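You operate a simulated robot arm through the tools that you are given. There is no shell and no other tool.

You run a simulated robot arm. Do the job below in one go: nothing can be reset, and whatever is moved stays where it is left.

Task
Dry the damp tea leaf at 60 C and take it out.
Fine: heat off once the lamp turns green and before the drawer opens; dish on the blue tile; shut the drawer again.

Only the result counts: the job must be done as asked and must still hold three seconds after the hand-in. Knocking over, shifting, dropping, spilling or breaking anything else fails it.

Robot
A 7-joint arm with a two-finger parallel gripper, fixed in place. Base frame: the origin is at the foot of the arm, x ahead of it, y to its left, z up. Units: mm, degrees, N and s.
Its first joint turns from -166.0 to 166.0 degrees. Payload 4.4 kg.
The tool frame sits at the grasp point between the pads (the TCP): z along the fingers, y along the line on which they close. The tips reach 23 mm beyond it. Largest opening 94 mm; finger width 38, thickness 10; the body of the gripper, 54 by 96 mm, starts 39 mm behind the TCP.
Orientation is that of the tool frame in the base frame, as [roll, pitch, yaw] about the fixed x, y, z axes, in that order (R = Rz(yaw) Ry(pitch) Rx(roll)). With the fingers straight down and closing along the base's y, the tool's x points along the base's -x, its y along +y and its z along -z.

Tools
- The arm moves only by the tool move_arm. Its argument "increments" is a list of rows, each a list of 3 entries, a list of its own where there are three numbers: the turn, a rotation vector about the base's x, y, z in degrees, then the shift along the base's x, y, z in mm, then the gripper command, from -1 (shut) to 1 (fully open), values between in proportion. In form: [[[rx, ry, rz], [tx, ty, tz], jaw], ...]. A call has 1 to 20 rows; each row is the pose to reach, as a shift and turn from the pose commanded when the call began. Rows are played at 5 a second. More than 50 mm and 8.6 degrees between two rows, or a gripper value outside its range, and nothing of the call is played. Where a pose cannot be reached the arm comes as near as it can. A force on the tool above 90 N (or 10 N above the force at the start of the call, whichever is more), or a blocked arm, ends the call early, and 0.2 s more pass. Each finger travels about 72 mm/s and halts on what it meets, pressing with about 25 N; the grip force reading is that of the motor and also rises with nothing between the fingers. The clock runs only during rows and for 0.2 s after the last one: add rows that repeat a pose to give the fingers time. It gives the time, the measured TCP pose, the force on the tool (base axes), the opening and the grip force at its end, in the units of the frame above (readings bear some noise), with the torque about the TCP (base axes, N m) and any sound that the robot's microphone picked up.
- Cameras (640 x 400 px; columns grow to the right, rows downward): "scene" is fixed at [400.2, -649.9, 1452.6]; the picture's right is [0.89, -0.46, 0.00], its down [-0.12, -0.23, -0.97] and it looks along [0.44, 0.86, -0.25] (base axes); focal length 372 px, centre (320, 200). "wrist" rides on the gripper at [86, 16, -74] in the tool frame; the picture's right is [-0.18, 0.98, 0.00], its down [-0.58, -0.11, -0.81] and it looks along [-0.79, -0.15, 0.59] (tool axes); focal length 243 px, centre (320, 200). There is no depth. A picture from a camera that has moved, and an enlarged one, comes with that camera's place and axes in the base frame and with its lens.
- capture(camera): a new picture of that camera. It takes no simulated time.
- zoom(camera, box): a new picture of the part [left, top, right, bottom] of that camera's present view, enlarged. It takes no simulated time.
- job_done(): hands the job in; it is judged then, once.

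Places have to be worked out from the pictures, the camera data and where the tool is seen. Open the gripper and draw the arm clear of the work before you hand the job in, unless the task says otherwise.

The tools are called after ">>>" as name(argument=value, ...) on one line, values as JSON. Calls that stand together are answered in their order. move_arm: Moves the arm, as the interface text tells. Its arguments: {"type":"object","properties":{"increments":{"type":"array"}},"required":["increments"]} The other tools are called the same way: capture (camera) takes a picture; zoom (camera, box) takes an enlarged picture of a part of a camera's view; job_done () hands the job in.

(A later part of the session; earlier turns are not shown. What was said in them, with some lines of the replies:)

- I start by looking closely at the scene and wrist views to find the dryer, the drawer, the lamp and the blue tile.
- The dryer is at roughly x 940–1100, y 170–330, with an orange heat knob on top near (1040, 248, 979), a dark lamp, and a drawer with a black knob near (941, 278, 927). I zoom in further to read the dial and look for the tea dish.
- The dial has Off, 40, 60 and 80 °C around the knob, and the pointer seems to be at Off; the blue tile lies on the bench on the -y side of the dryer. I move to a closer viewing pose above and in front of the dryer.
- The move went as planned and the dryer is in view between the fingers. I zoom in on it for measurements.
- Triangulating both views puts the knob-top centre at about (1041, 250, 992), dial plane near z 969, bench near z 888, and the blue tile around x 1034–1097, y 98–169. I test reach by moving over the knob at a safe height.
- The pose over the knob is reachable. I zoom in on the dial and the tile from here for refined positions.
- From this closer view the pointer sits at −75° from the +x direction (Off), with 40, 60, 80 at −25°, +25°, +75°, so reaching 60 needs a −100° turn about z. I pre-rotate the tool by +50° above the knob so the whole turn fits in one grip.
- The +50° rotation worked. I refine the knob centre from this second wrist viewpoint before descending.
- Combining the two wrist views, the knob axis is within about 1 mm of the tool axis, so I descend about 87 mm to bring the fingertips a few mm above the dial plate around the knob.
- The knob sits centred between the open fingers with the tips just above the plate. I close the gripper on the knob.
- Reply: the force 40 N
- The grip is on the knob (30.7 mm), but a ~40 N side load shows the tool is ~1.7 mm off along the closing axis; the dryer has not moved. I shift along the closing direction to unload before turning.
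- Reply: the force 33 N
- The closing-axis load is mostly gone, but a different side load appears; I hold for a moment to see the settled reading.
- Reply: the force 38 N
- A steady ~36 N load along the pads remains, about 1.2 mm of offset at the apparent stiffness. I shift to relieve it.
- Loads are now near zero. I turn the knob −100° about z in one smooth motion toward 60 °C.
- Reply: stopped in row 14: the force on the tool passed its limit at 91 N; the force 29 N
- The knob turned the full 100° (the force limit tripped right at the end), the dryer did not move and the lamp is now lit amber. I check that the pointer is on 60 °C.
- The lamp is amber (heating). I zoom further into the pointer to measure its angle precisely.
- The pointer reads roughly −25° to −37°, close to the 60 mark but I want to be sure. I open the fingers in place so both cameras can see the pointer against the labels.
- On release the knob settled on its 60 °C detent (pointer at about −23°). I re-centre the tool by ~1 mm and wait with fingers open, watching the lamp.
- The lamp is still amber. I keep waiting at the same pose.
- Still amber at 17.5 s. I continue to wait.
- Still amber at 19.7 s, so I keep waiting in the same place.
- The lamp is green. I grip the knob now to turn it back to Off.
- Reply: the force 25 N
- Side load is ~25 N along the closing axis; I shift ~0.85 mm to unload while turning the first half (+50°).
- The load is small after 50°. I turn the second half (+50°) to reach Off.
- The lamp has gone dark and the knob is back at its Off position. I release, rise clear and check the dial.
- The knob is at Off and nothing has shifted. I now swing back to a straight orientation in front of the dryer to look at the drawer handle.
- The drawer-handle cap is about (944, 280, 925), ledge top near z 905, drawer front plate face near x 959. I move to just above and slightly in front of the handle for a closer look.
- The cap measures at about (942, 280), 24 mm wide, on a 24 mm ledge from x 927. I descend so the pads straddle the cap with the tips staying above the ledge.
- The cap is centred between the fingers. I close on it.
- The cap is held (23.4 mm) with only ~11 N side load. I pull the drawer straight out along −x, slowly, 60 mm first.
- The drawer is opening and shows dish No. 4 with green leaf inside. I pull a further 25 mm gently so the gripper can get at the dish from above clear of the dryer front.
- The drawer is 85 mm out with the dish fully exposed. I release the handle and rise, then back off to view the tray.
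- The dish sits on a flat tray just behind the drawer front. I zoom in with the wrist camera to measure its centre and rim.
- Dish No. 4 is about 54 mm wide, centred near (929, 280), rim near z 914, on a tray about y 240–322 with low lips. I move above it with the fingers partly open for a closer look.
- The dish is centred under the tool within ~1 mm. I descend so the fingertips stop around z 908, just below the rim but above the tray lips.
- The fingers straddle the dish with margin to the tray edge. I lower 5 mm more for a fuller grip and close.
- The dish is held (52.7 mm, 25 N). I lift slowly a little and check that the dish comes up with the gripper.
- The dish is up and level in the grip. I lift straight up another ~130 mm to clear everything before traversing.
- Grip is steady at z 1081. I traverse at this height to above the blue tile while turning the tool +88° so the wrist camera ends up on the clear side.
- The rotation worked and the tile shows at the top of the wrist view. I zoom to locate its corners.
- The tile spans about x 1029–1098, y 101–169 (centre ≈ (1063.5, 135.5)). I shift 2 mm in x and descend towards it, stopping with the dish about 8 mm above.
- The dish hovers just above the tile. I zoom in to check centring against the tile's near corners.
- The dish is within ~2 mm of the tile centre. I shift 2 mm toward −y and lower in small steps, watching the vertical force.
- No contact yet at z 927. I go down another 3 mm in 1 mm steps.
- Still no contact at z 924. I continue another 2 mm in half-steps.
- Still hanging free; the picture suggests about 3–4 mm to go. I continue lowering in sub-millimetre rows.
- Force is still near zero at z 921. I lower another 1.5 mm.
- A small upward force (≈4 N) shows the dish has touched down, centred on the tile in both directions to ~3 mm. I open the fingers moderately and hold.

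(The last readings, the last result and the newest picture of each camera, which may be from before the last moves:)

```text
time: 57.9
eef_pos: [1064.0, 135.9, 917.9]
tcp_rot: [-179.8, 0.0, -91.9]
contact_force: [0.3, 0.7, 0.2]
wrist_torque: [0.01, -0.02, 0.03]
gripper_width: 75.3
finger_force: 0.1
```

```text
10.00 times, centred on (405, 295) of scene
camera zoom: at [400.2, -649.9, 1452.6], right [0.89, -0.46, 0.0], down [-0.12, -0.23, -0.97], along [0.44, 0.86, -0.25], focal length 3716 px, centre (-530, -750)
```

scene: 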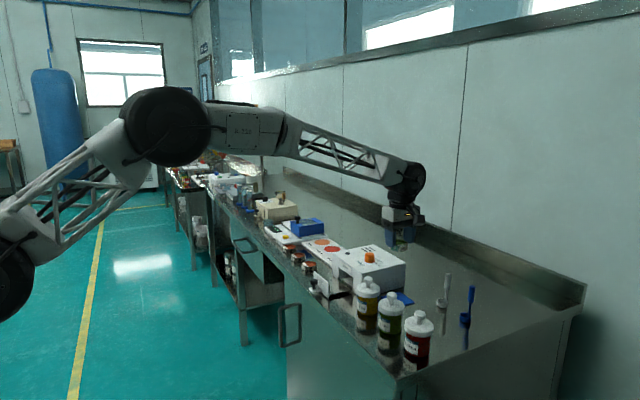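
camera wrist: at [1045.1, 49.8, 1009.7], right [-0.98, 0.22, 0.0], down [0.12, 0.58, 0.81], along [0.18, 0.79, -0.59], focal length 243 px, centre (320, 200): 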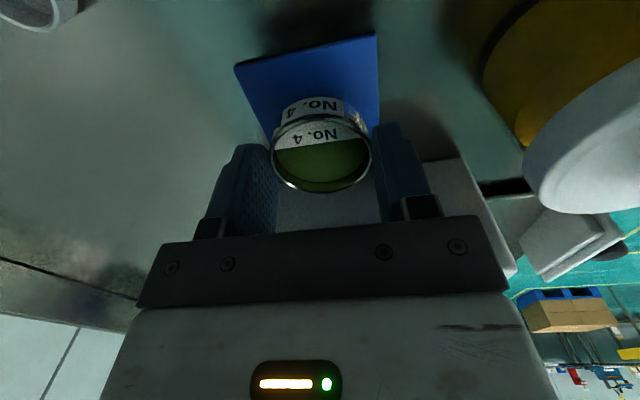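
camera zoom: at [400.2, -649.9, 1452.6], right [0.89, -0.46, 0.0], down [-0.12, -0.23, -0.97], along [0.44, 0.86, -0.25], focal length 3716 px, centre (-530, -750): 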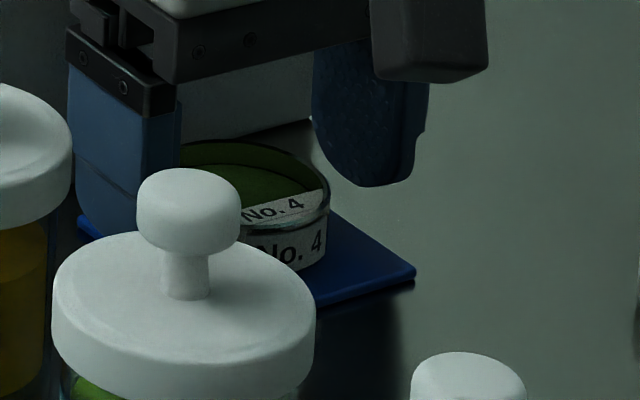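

The dish stands on the tile and stayed put when released. I lift straight up clear of it.

>>> move_arm(increments=[[[0, 0, 0], [0, 0, 10], 0.6], [[0, 0, 0], [0, 0, 30], 0.7], [[0, 0, 0], [0, 0, 65], 1], [[0, 0, 0], [0, 0, 105], 1], [[0, 0, 0], [0, 0, 145], 1], [[0, 0, 0], [0, 0, 165], 1], [[0, 0, 0], [0, 0, 165], 1]])

>>> capture(camera="wrist")

>>> zoom(camera="scene", box=[300, 220, 460, 320])

```text
time: 59.5
eef_pos: [1063.7, 135.1, 1084.5]
tcp_rot: [-179.8, -0.1, -91.7]
contact_force: [0.4, -0.9, 0.0]
wrist_torque: [0.03, -0.03, 0.0]
gripper_width: 94.1
finger_force: 0.2
```

```text
taken
camera wrist: at [1045.7, 47.6, 1158.5], right [-0.98, 0.22, 0.0], down [0.13, 0.58, 0.81], along [0.18, 0.79, -0.59], focal length 243 px, centre (320, 200)
```

wrist: 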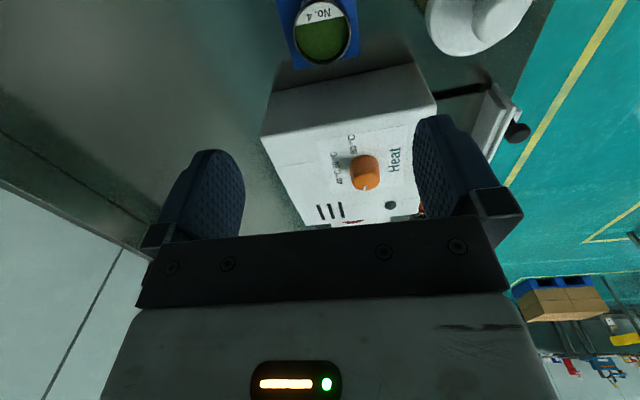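

```text
4.00 times, centred on (380, 270) of scene
camera zoom: at [400.2, -649.9, 1452.6], right [0.89, -0.46, 0.0], down [-0.12, -0.23, -0.97], along [0.44, 0.86, -0.25], focal length 1486 px, centre (80, -80)
```

zoom: 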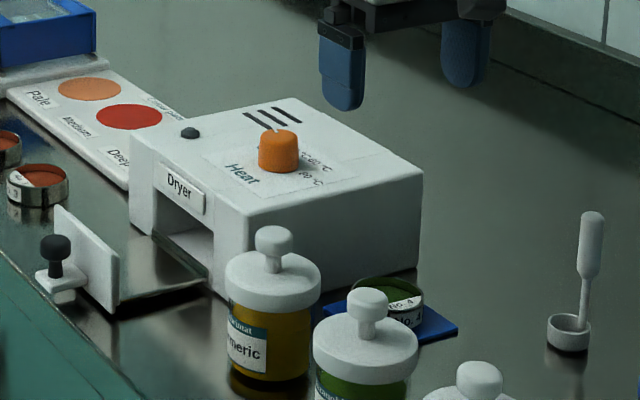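

The dish is on the tile and everything else looks undisturbed; the drawer is still open. I traverse back at height, unwinding the rotation, to above the drawer handle.

>>> move_arm(increments=[[[0, 0, -7.33], [-17.8, 12.1, 0], 1], [[0, 0, -14.67], [-35.5, 24.2, 0], 1], [[0, 0, -22], [-53.3, 36.4, 0], 1], [[0, 0, -29.33], [-71, 48.5, 0], 1], [[0, 0, -36.67], [-88.8, 60.6, 0], 1], [[0, 0, -44], [-106.5, 72.8, 0], 1], [[0, 0, -51.33], [-124.3, 84.9, 0], 1], [[0, 0, -58.67], [-142, 97, 0], 1], [[0, 0, -66], [-159.8, 109.1, 0], 1], [[0, 0, -73.33], [-177.5, 121.3, 0], 1], [[0, 0, -80.67], [-195.3, 133.4, 0], 1], [[0, 0, -88], [-213, 145.5, -10], 1], [[0, 0, -88], [-213, 145.5, -40], 1], [[0, 0, -88], [-213, 145.5, -60], 1], [[0, 0, -88], [-213, 145.5, -60], 1]])

>>> capture(camera="wrist")

>>> zoom(camera="wrist", box=[240, 0, 400, 130])

>>> zoom(camera="scene", box=[290, 235, 390, 310])

```text
time: 62.7
eef_pos: [850.1, 281.2, 1024.6]
tcp_rot: [-179.9, -0.2, -180.0]
contact_force: [-0.1, 0.0, -0.2]
wrist_torque: [-0.01, 0.02, -0.03]
gripper_width: 93.8
finger_force: 0.1
```

```text
taken
camera wrist: at [764.8, 295.9, 1099.3], right [0.18, 0.98, 0.0], down [0.58, -0.1, 0.81], along [0.79, -0.15, -0.59], focal length 243 px, centre (320, 200)
```

wrist: 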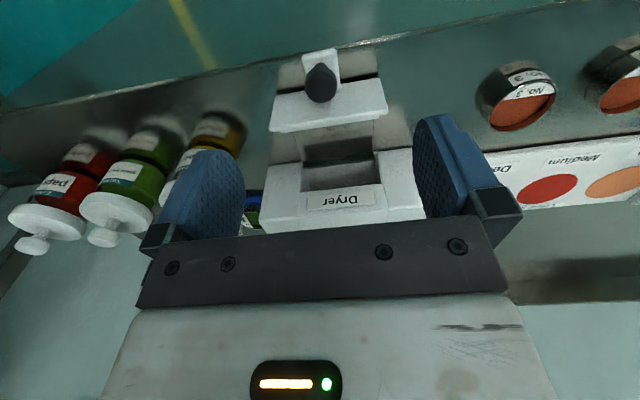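

```text
3.08 times, centred on (320, 65) of wrist
camera zoom: at [764.8, 295.9, 1099.3], right [0.18, 0.98, 0.0], down [0.58, -0.1, 0.81], along [0.79, -0.15, -0.59], focal length 746 px, centre (320, 615)
```

zoom: 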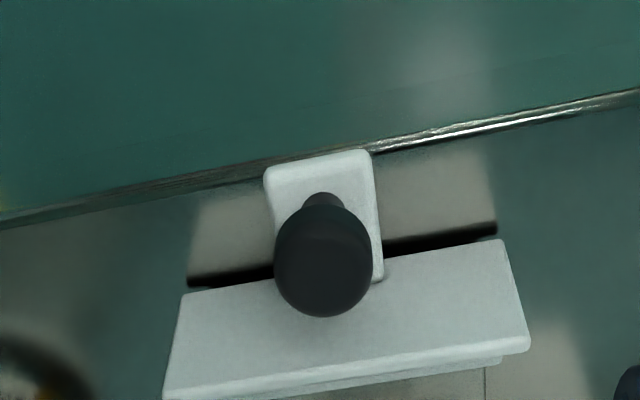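

```text
5.33 times, centred on (340, 272) of scene
camera zoom: at [400.2, -649.9, 1452.6], right [0.89, -0.46, 0.0], down [-0.12, -0.23, -0.97], along [0.44, 0.86, -0.25], focal length 1982 px, centre (213, -187)
```

zoom: 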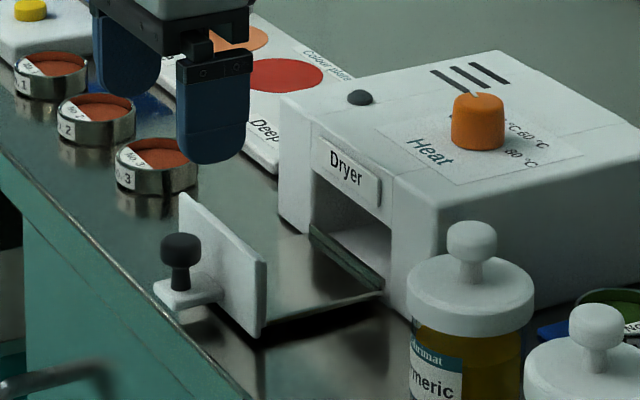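

The handle cap is again centred under the tool (about 8 mm ahead of the pad centre, as before). I descend 92 mm with open fingers to straddle it.

>>> move_arm(increments=[[[0, 0, 0], [0, -0.3, -30], 1], [[0, 0, 0], [0, -0.3, -55], 1], [[0, 0, 0], [0, -0.3, -75], 1], [[0, 0, 0], [0, -0.3, -86], 1], [[0, 0, 0], [0, -0.3, -91.5], 1], [[0, 0, 0], [0, -0.3, -91.5], 1]])

>>> capture(camera="wrist")

>>> zoom(camera="scene", box=[290, 235, 390, 310])

```text
time: 64.1
eef_pos: [850.3, 279.6, 933.1]
tcp_rot: [-179.8, -0.1, -179.8]
contact_force: [0.5, -0.7, -0.1]
wrist_torque: [0.03, -0.02, 0.02]
gripper_width: 93.7
finger_force: 0.0
```

```text
taken
camera wrist: at [765.0, 295.0, 1007.8], right [0.18, 0.98, 0.0], down [0.58, -0.1, 0.81], along [0.79, -0.15, -0.59], focal length 243 px, centre (320, 200)
```

wrist: 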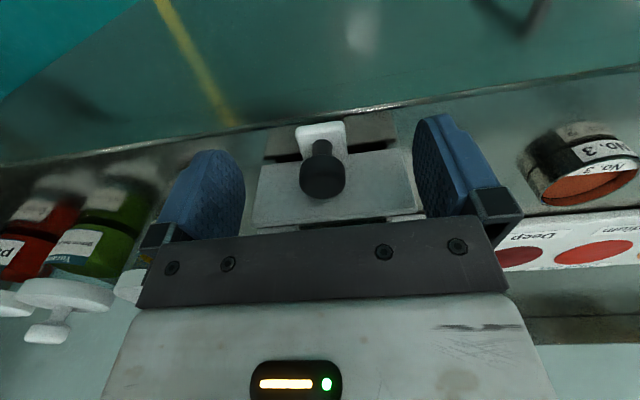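

```text
5.33 times, centred on (340, 272) of scene
camera zoom: at [400.2, -649.9, 1452.6], right [0.89, -0.46, 0.0], down [-0.12, -0.23, -0.97], along [0.44, 0.86, -0.25], focal length 1982 px, centre (213, -187)
```

zoom: 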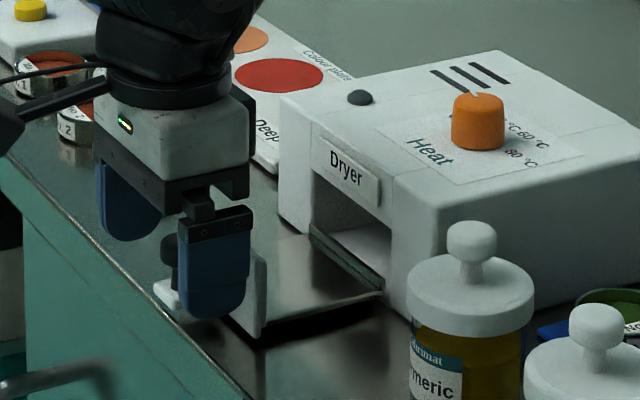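

The cap is between the fingers. I close on it.

>>> move_arm(increments=[[[0, 0, 0], [0, 0, 0], -0.2], [[0, 0, 0], [0, 0, 0], -0.4], [[0, 0, 0], [0, 0, 0], -1], [[0, 0, 0], [0, 0, 0], -1], [[0, 0, 0], [0, 0, 0], -1]])

```text
time: 65.3
eef_pos: [850.2, 279.9, 931.9]
tcp_rot: [-179.8, -0.2, -179.9]
contact_force: [-0.5, 1.3, 0.7]
wrist_torque: [0.01, -0.02, 0.01]
gripper_width: 23.6
finger_force: 45.1
```

Well centred grip on the handle. I push the drawer in along +x, 80 mm first.

>>> move_arm(increments=[[[0, 0, 0], [5, 0, 0], -1], [[0, 0, 0], [12, 0, 0], -1], [[0, 0, 0], [20, 0, 0], -1], [[0, 0, 0], [28, 0, 0], -1], [[0, 0, 0], [36, 0, 0], -1], [[0, 0, 0], [44, 0, 0], -1], [[0, 0, 0], [52, 0, 0], -1], [[0, 0, 0], [60, 0, 0], -1], [[0, 0, 0], [68, 0, 0], -1], [[0, 0, 0], [75, 0, 0], -1], [[0, 0, 0], [80, 0, 0], -1], [[0, 0, 0], [80, 0, 0], -1]])

>>> zoom(camera="scene", box=[310, 235, 390, 295])

```text
time: 67.9
eef_pos: [930.1, 280.7, 933.5]
tcp_rot: [-179.9, 0.0, -179.8]
contact_force: [0.4, 5.4, 9.4]
wrist_torque: [0.09, -0.17, 0.04]
gripper_width: 23.5
finger_force: 45.0
```

```text
6.67 times, centred on (350, 265) of scene
camera zoom: at [400.2, -649.9, 1452.6], right [0.89, -0.46, 0.0], down [-0.12, -0.23, -0.97], along [0.44, 0.86, -0.25], focal length 2478 px, centre (120, -233)
```

zoom: 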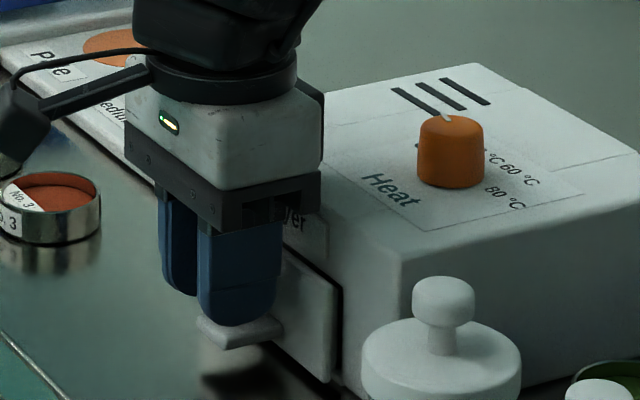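

About 4–5 mm of drawer travel remain compared with the original picture. I push the rest in 1 mm steps.

>>> move_arm(increments=[[[0, 0, 0], [1, 0, 0], -1], [[0, 0, 0], [2, 0, 0], -1], [[0, 0, 0], [3, 0, 0], -1], [[0, 0, 0], [4, 0, 0], -1], [[0, 0, 0], [4.5, 0, 0], -1], [[0, 0, 0], [4.5, 0, 0], -1]])

>>> zoom(camera="scene", box=[310, 235, 390, 295])

```text
time: 69.3
eef_pos: [934.3, 280.9, 933.6]
tcp_rot: [-179.8, -0.2, -179.8]
contact_force: [-0.1, 0.4, 5.4]
wrist_torque: [0.0, 0.26, 0.02]
gripper_width: 23.6
finger_force: 44.8
```

```text
6.67 times, centred on (350, 265) of scene
camera zoom: at [400.2, -649.9, 1452.6], right [0.89, -0.46, 0.0], down [-0.12, -0.23, -0.97], along [0.44, 0.86, -0.25], focal length 2478 px, centre (120, -233)
```

zoom: 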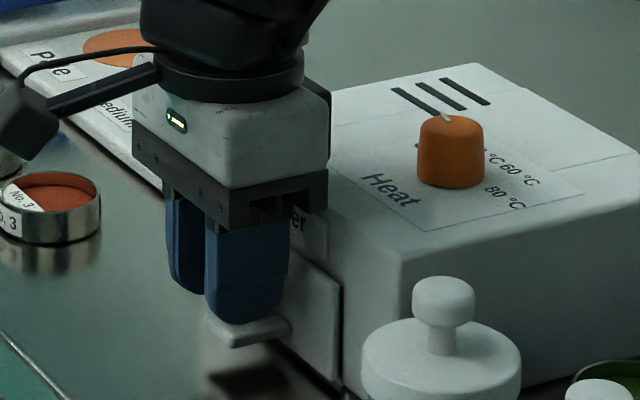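

The drawer now matches its original closed position; I press gently a further 1.5 mm to confirm it meets the stop.

>>> move_arm(increments=[[[0, 0, 0], [0.5, 0, 0], -1], [[0, 0, 0], [1, 0, 0], -1], [[0, 0, 0], [1.5, 0, 0], -1], [[0, 0, 0], [1.5, 0, 0], -1]])

```text
time: 70.3
eef_pos: [935.8, 279.3, 931.6]
tcp_rot: [-179.8, -0.2, -179.8]
contact_force: [-35.0, -6.0, 10.3]
wrist_torque: [-0.07, 0.5, -0.09]
gripper_width: 23.6
finger_force: 45.0
```

A −35 N reaction shows the drawer is against its stop, fully shut. I release the handle, and rise straight up.

>>> move_arm(increments=[[[0, 0, 0], [0, 0, 0], 0], [[0, 0, 0], [0, 0, 0], 0.4], [[0, 0, 0], [0, 0, 0], 0.4], [[0, 0, 0], [0, 0, 25], 0.4], [[0, 0, 0], [0, 0, 60], 0.5], [[0, 0, 0], [0, 0, 100], 1], [[0, 0, 0], [-30, 0, 135], 1], [[0, 0, 0], [-60, 0, 170], 1], [[0, 0, 0], [-60, 0, 170], 1]])

>>> capture(camera="wrist")

>>> zoom(camera="scene", box=[300, 220, 460, 320])

```text
time: 72.3
eef_pos: [875.5, 280.4, 1103.3]
tcp_rot: [-179.7, 0.0, -179.9]
contact_force: [-0.4, 0.4, 0.7]
wrist_torque: [0.0, 0.0, -0.01]
gripper_width: 94.2
finger_force: 0.0
```

```text
taken
camera wrist: at [790.3, 294.9, 1178.0], right [0.18, 0.98, 0.0], down [0.58, -0.1, 0.81], along [0.79, -0.15, -0.59], focal length 243 px, centre (320, 200)
```

wrist: 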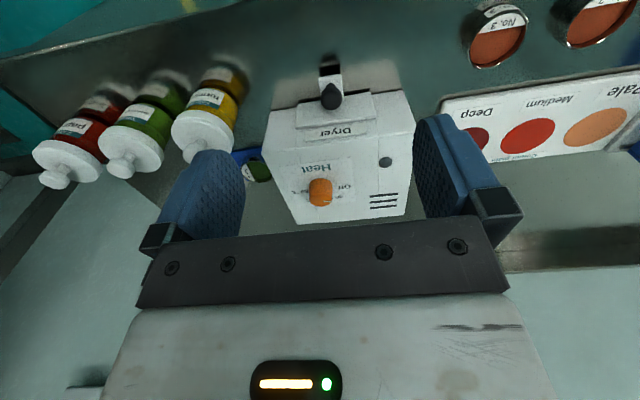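

```text
4.00 times, centred on (380, 270) of scene
camera zoom: at [400.2, -649.9, 1452.6], right [0.89, -0.46, 0.0], down [-0.12, -0.23, -0.97], along [0.44, 0.86, -0.25], focal length 1486 px, centre (80, -80)
```

zoom: 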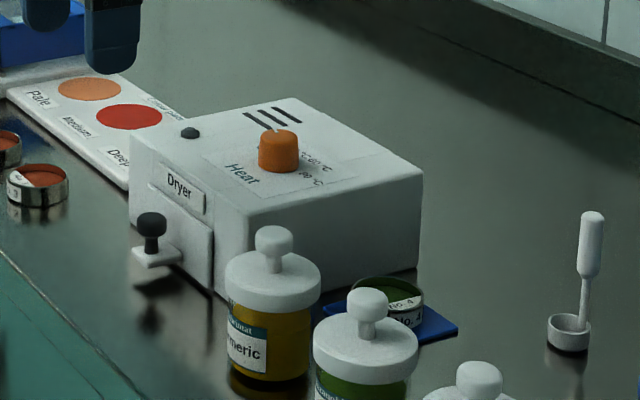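

Drawer shut, knob at Off, lamp dark, dish on the tile, and the other objects sit at the same pixels as at the start. I make a final close check of the dish, dial and drawer.

>>> zoom(camera="scene", box=[375, 275, 425, 310])

>>> zoom(camera="wrist", box=[220, 60, 420, 230])

>>> capture(camera="scene")

```text
11.43 times, centred on (400, 292) of scene
camera zoom: at [400.2, -649.9, 1452.6], right [0.89, -0.46, 0.0], down [-0.12, -0.23, -0.97], along [0.44, 0.86, -0.25], focal length 4247 px, centre (-594, -857)
```

zoom: 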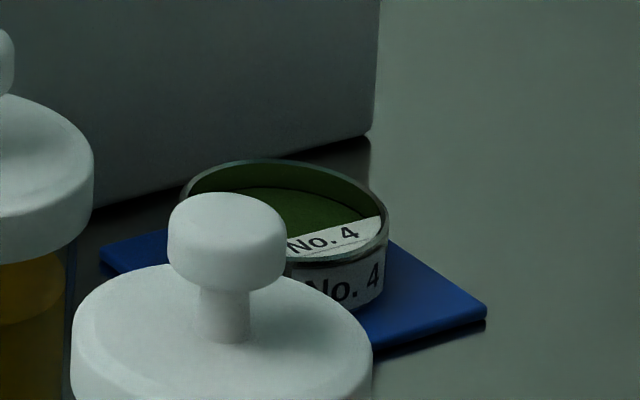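

```text
2.35 times, centred on (320, 145) of wrist
camera zoom: at [790.3, 294.9, 1178.0], right [0.18, 0.98, 0.0], down [0.58, -0.1, 0.81], along [0.79, -0.15, -0.59], focal length 571 px, centre (320, 329)
```

zoom: 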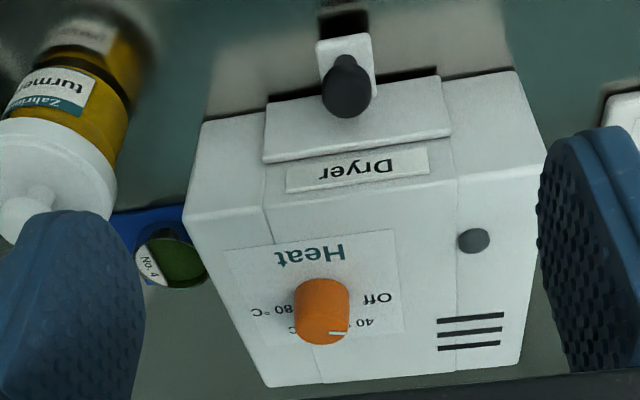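

```text
taken
```

scene: 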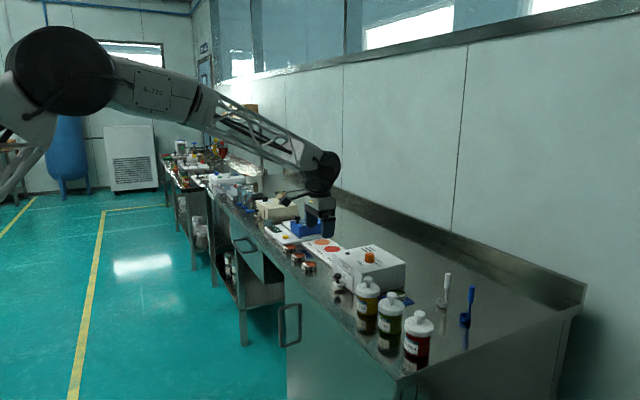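

The dish rests fully on the tile, the pointer is at Off and the drawer is flush. I draw the arm up and back towards its start pose before handing in.

>>> move_arm(increments=[[[0, 0, 0], [-10, 8, 35], 1], [[0, 0, 0], [-20, 16, 75], 1], [[0, 0, 0], [-30, 24, 115], 1], [[0, 0, 0], [-40, 34, 155], 1], [[0, 0, 0], [-50, 45, 195], 1], [[0, 0, 0], [-50, 45, 195], 1], [[0, 0, 0], [-50, 45, 195], 1]])

>>> zoom(camera="scene", box=[280, 210, 480, 370])

```text
time: 73.9
eef_pos: [825.6, 324.8, 1296.1]
tcp_rot: [-179.8, -0.1, -179.9]
contact_force: [-0.1, -0.6, 0.1]
wrist_torque: [-0.02, -0.01, 0.0]
gripper_width: 94.0
finger_force: 0.1
```

```text
2.50 times, centred on (380, 290) of scene
camera zoom: at [400.2, -649.9, 1452.6], right [0.89, -0.46, 0.0], down [-0.12, -0.23, -0.97], along [0.44, 0.86, -0.25], focal length 929 px, centre (170, -25)
```

zoom: 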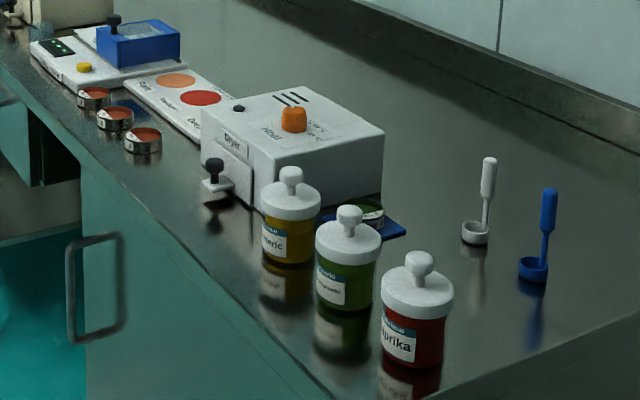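

All done: the leaf was dried at 60 °C until the lamp turned green, the heat is off, the dish stands on the blue tile, the drawer is shut, and the arm is clear with an open gripper. I hand the job in.

>>> job_done()

```text
The job is handed in.
```

The tea leaf was dried at 60 °C, and its dish (No. 4) is now on the blue tile. I've handed the job in, but no verdict came back.

- **Heat:** I turned the knob to 60 °C and waited for the lamp to turn green. I then turned it back to Off before opening the drawer, and the lamp is now dark.
- **Dish:** it rests fully on the tile. From the pictures it is about 5 mm off centre towards the dryer, which leaves roughly 3 mm of tile on that side.
- **Drawer:** I pushed it in until it met its stop, and it matches its original closed position.
- **Surroundings:** in the final pictures nothing else on the bench appears to have moved. The force limit (90 N) tripped once, at the end of the turn to 60 °C. The dryer did not shift, and the knob settled on the 60 mark when I let go.

The arm is back near its start pose with the gripper open.
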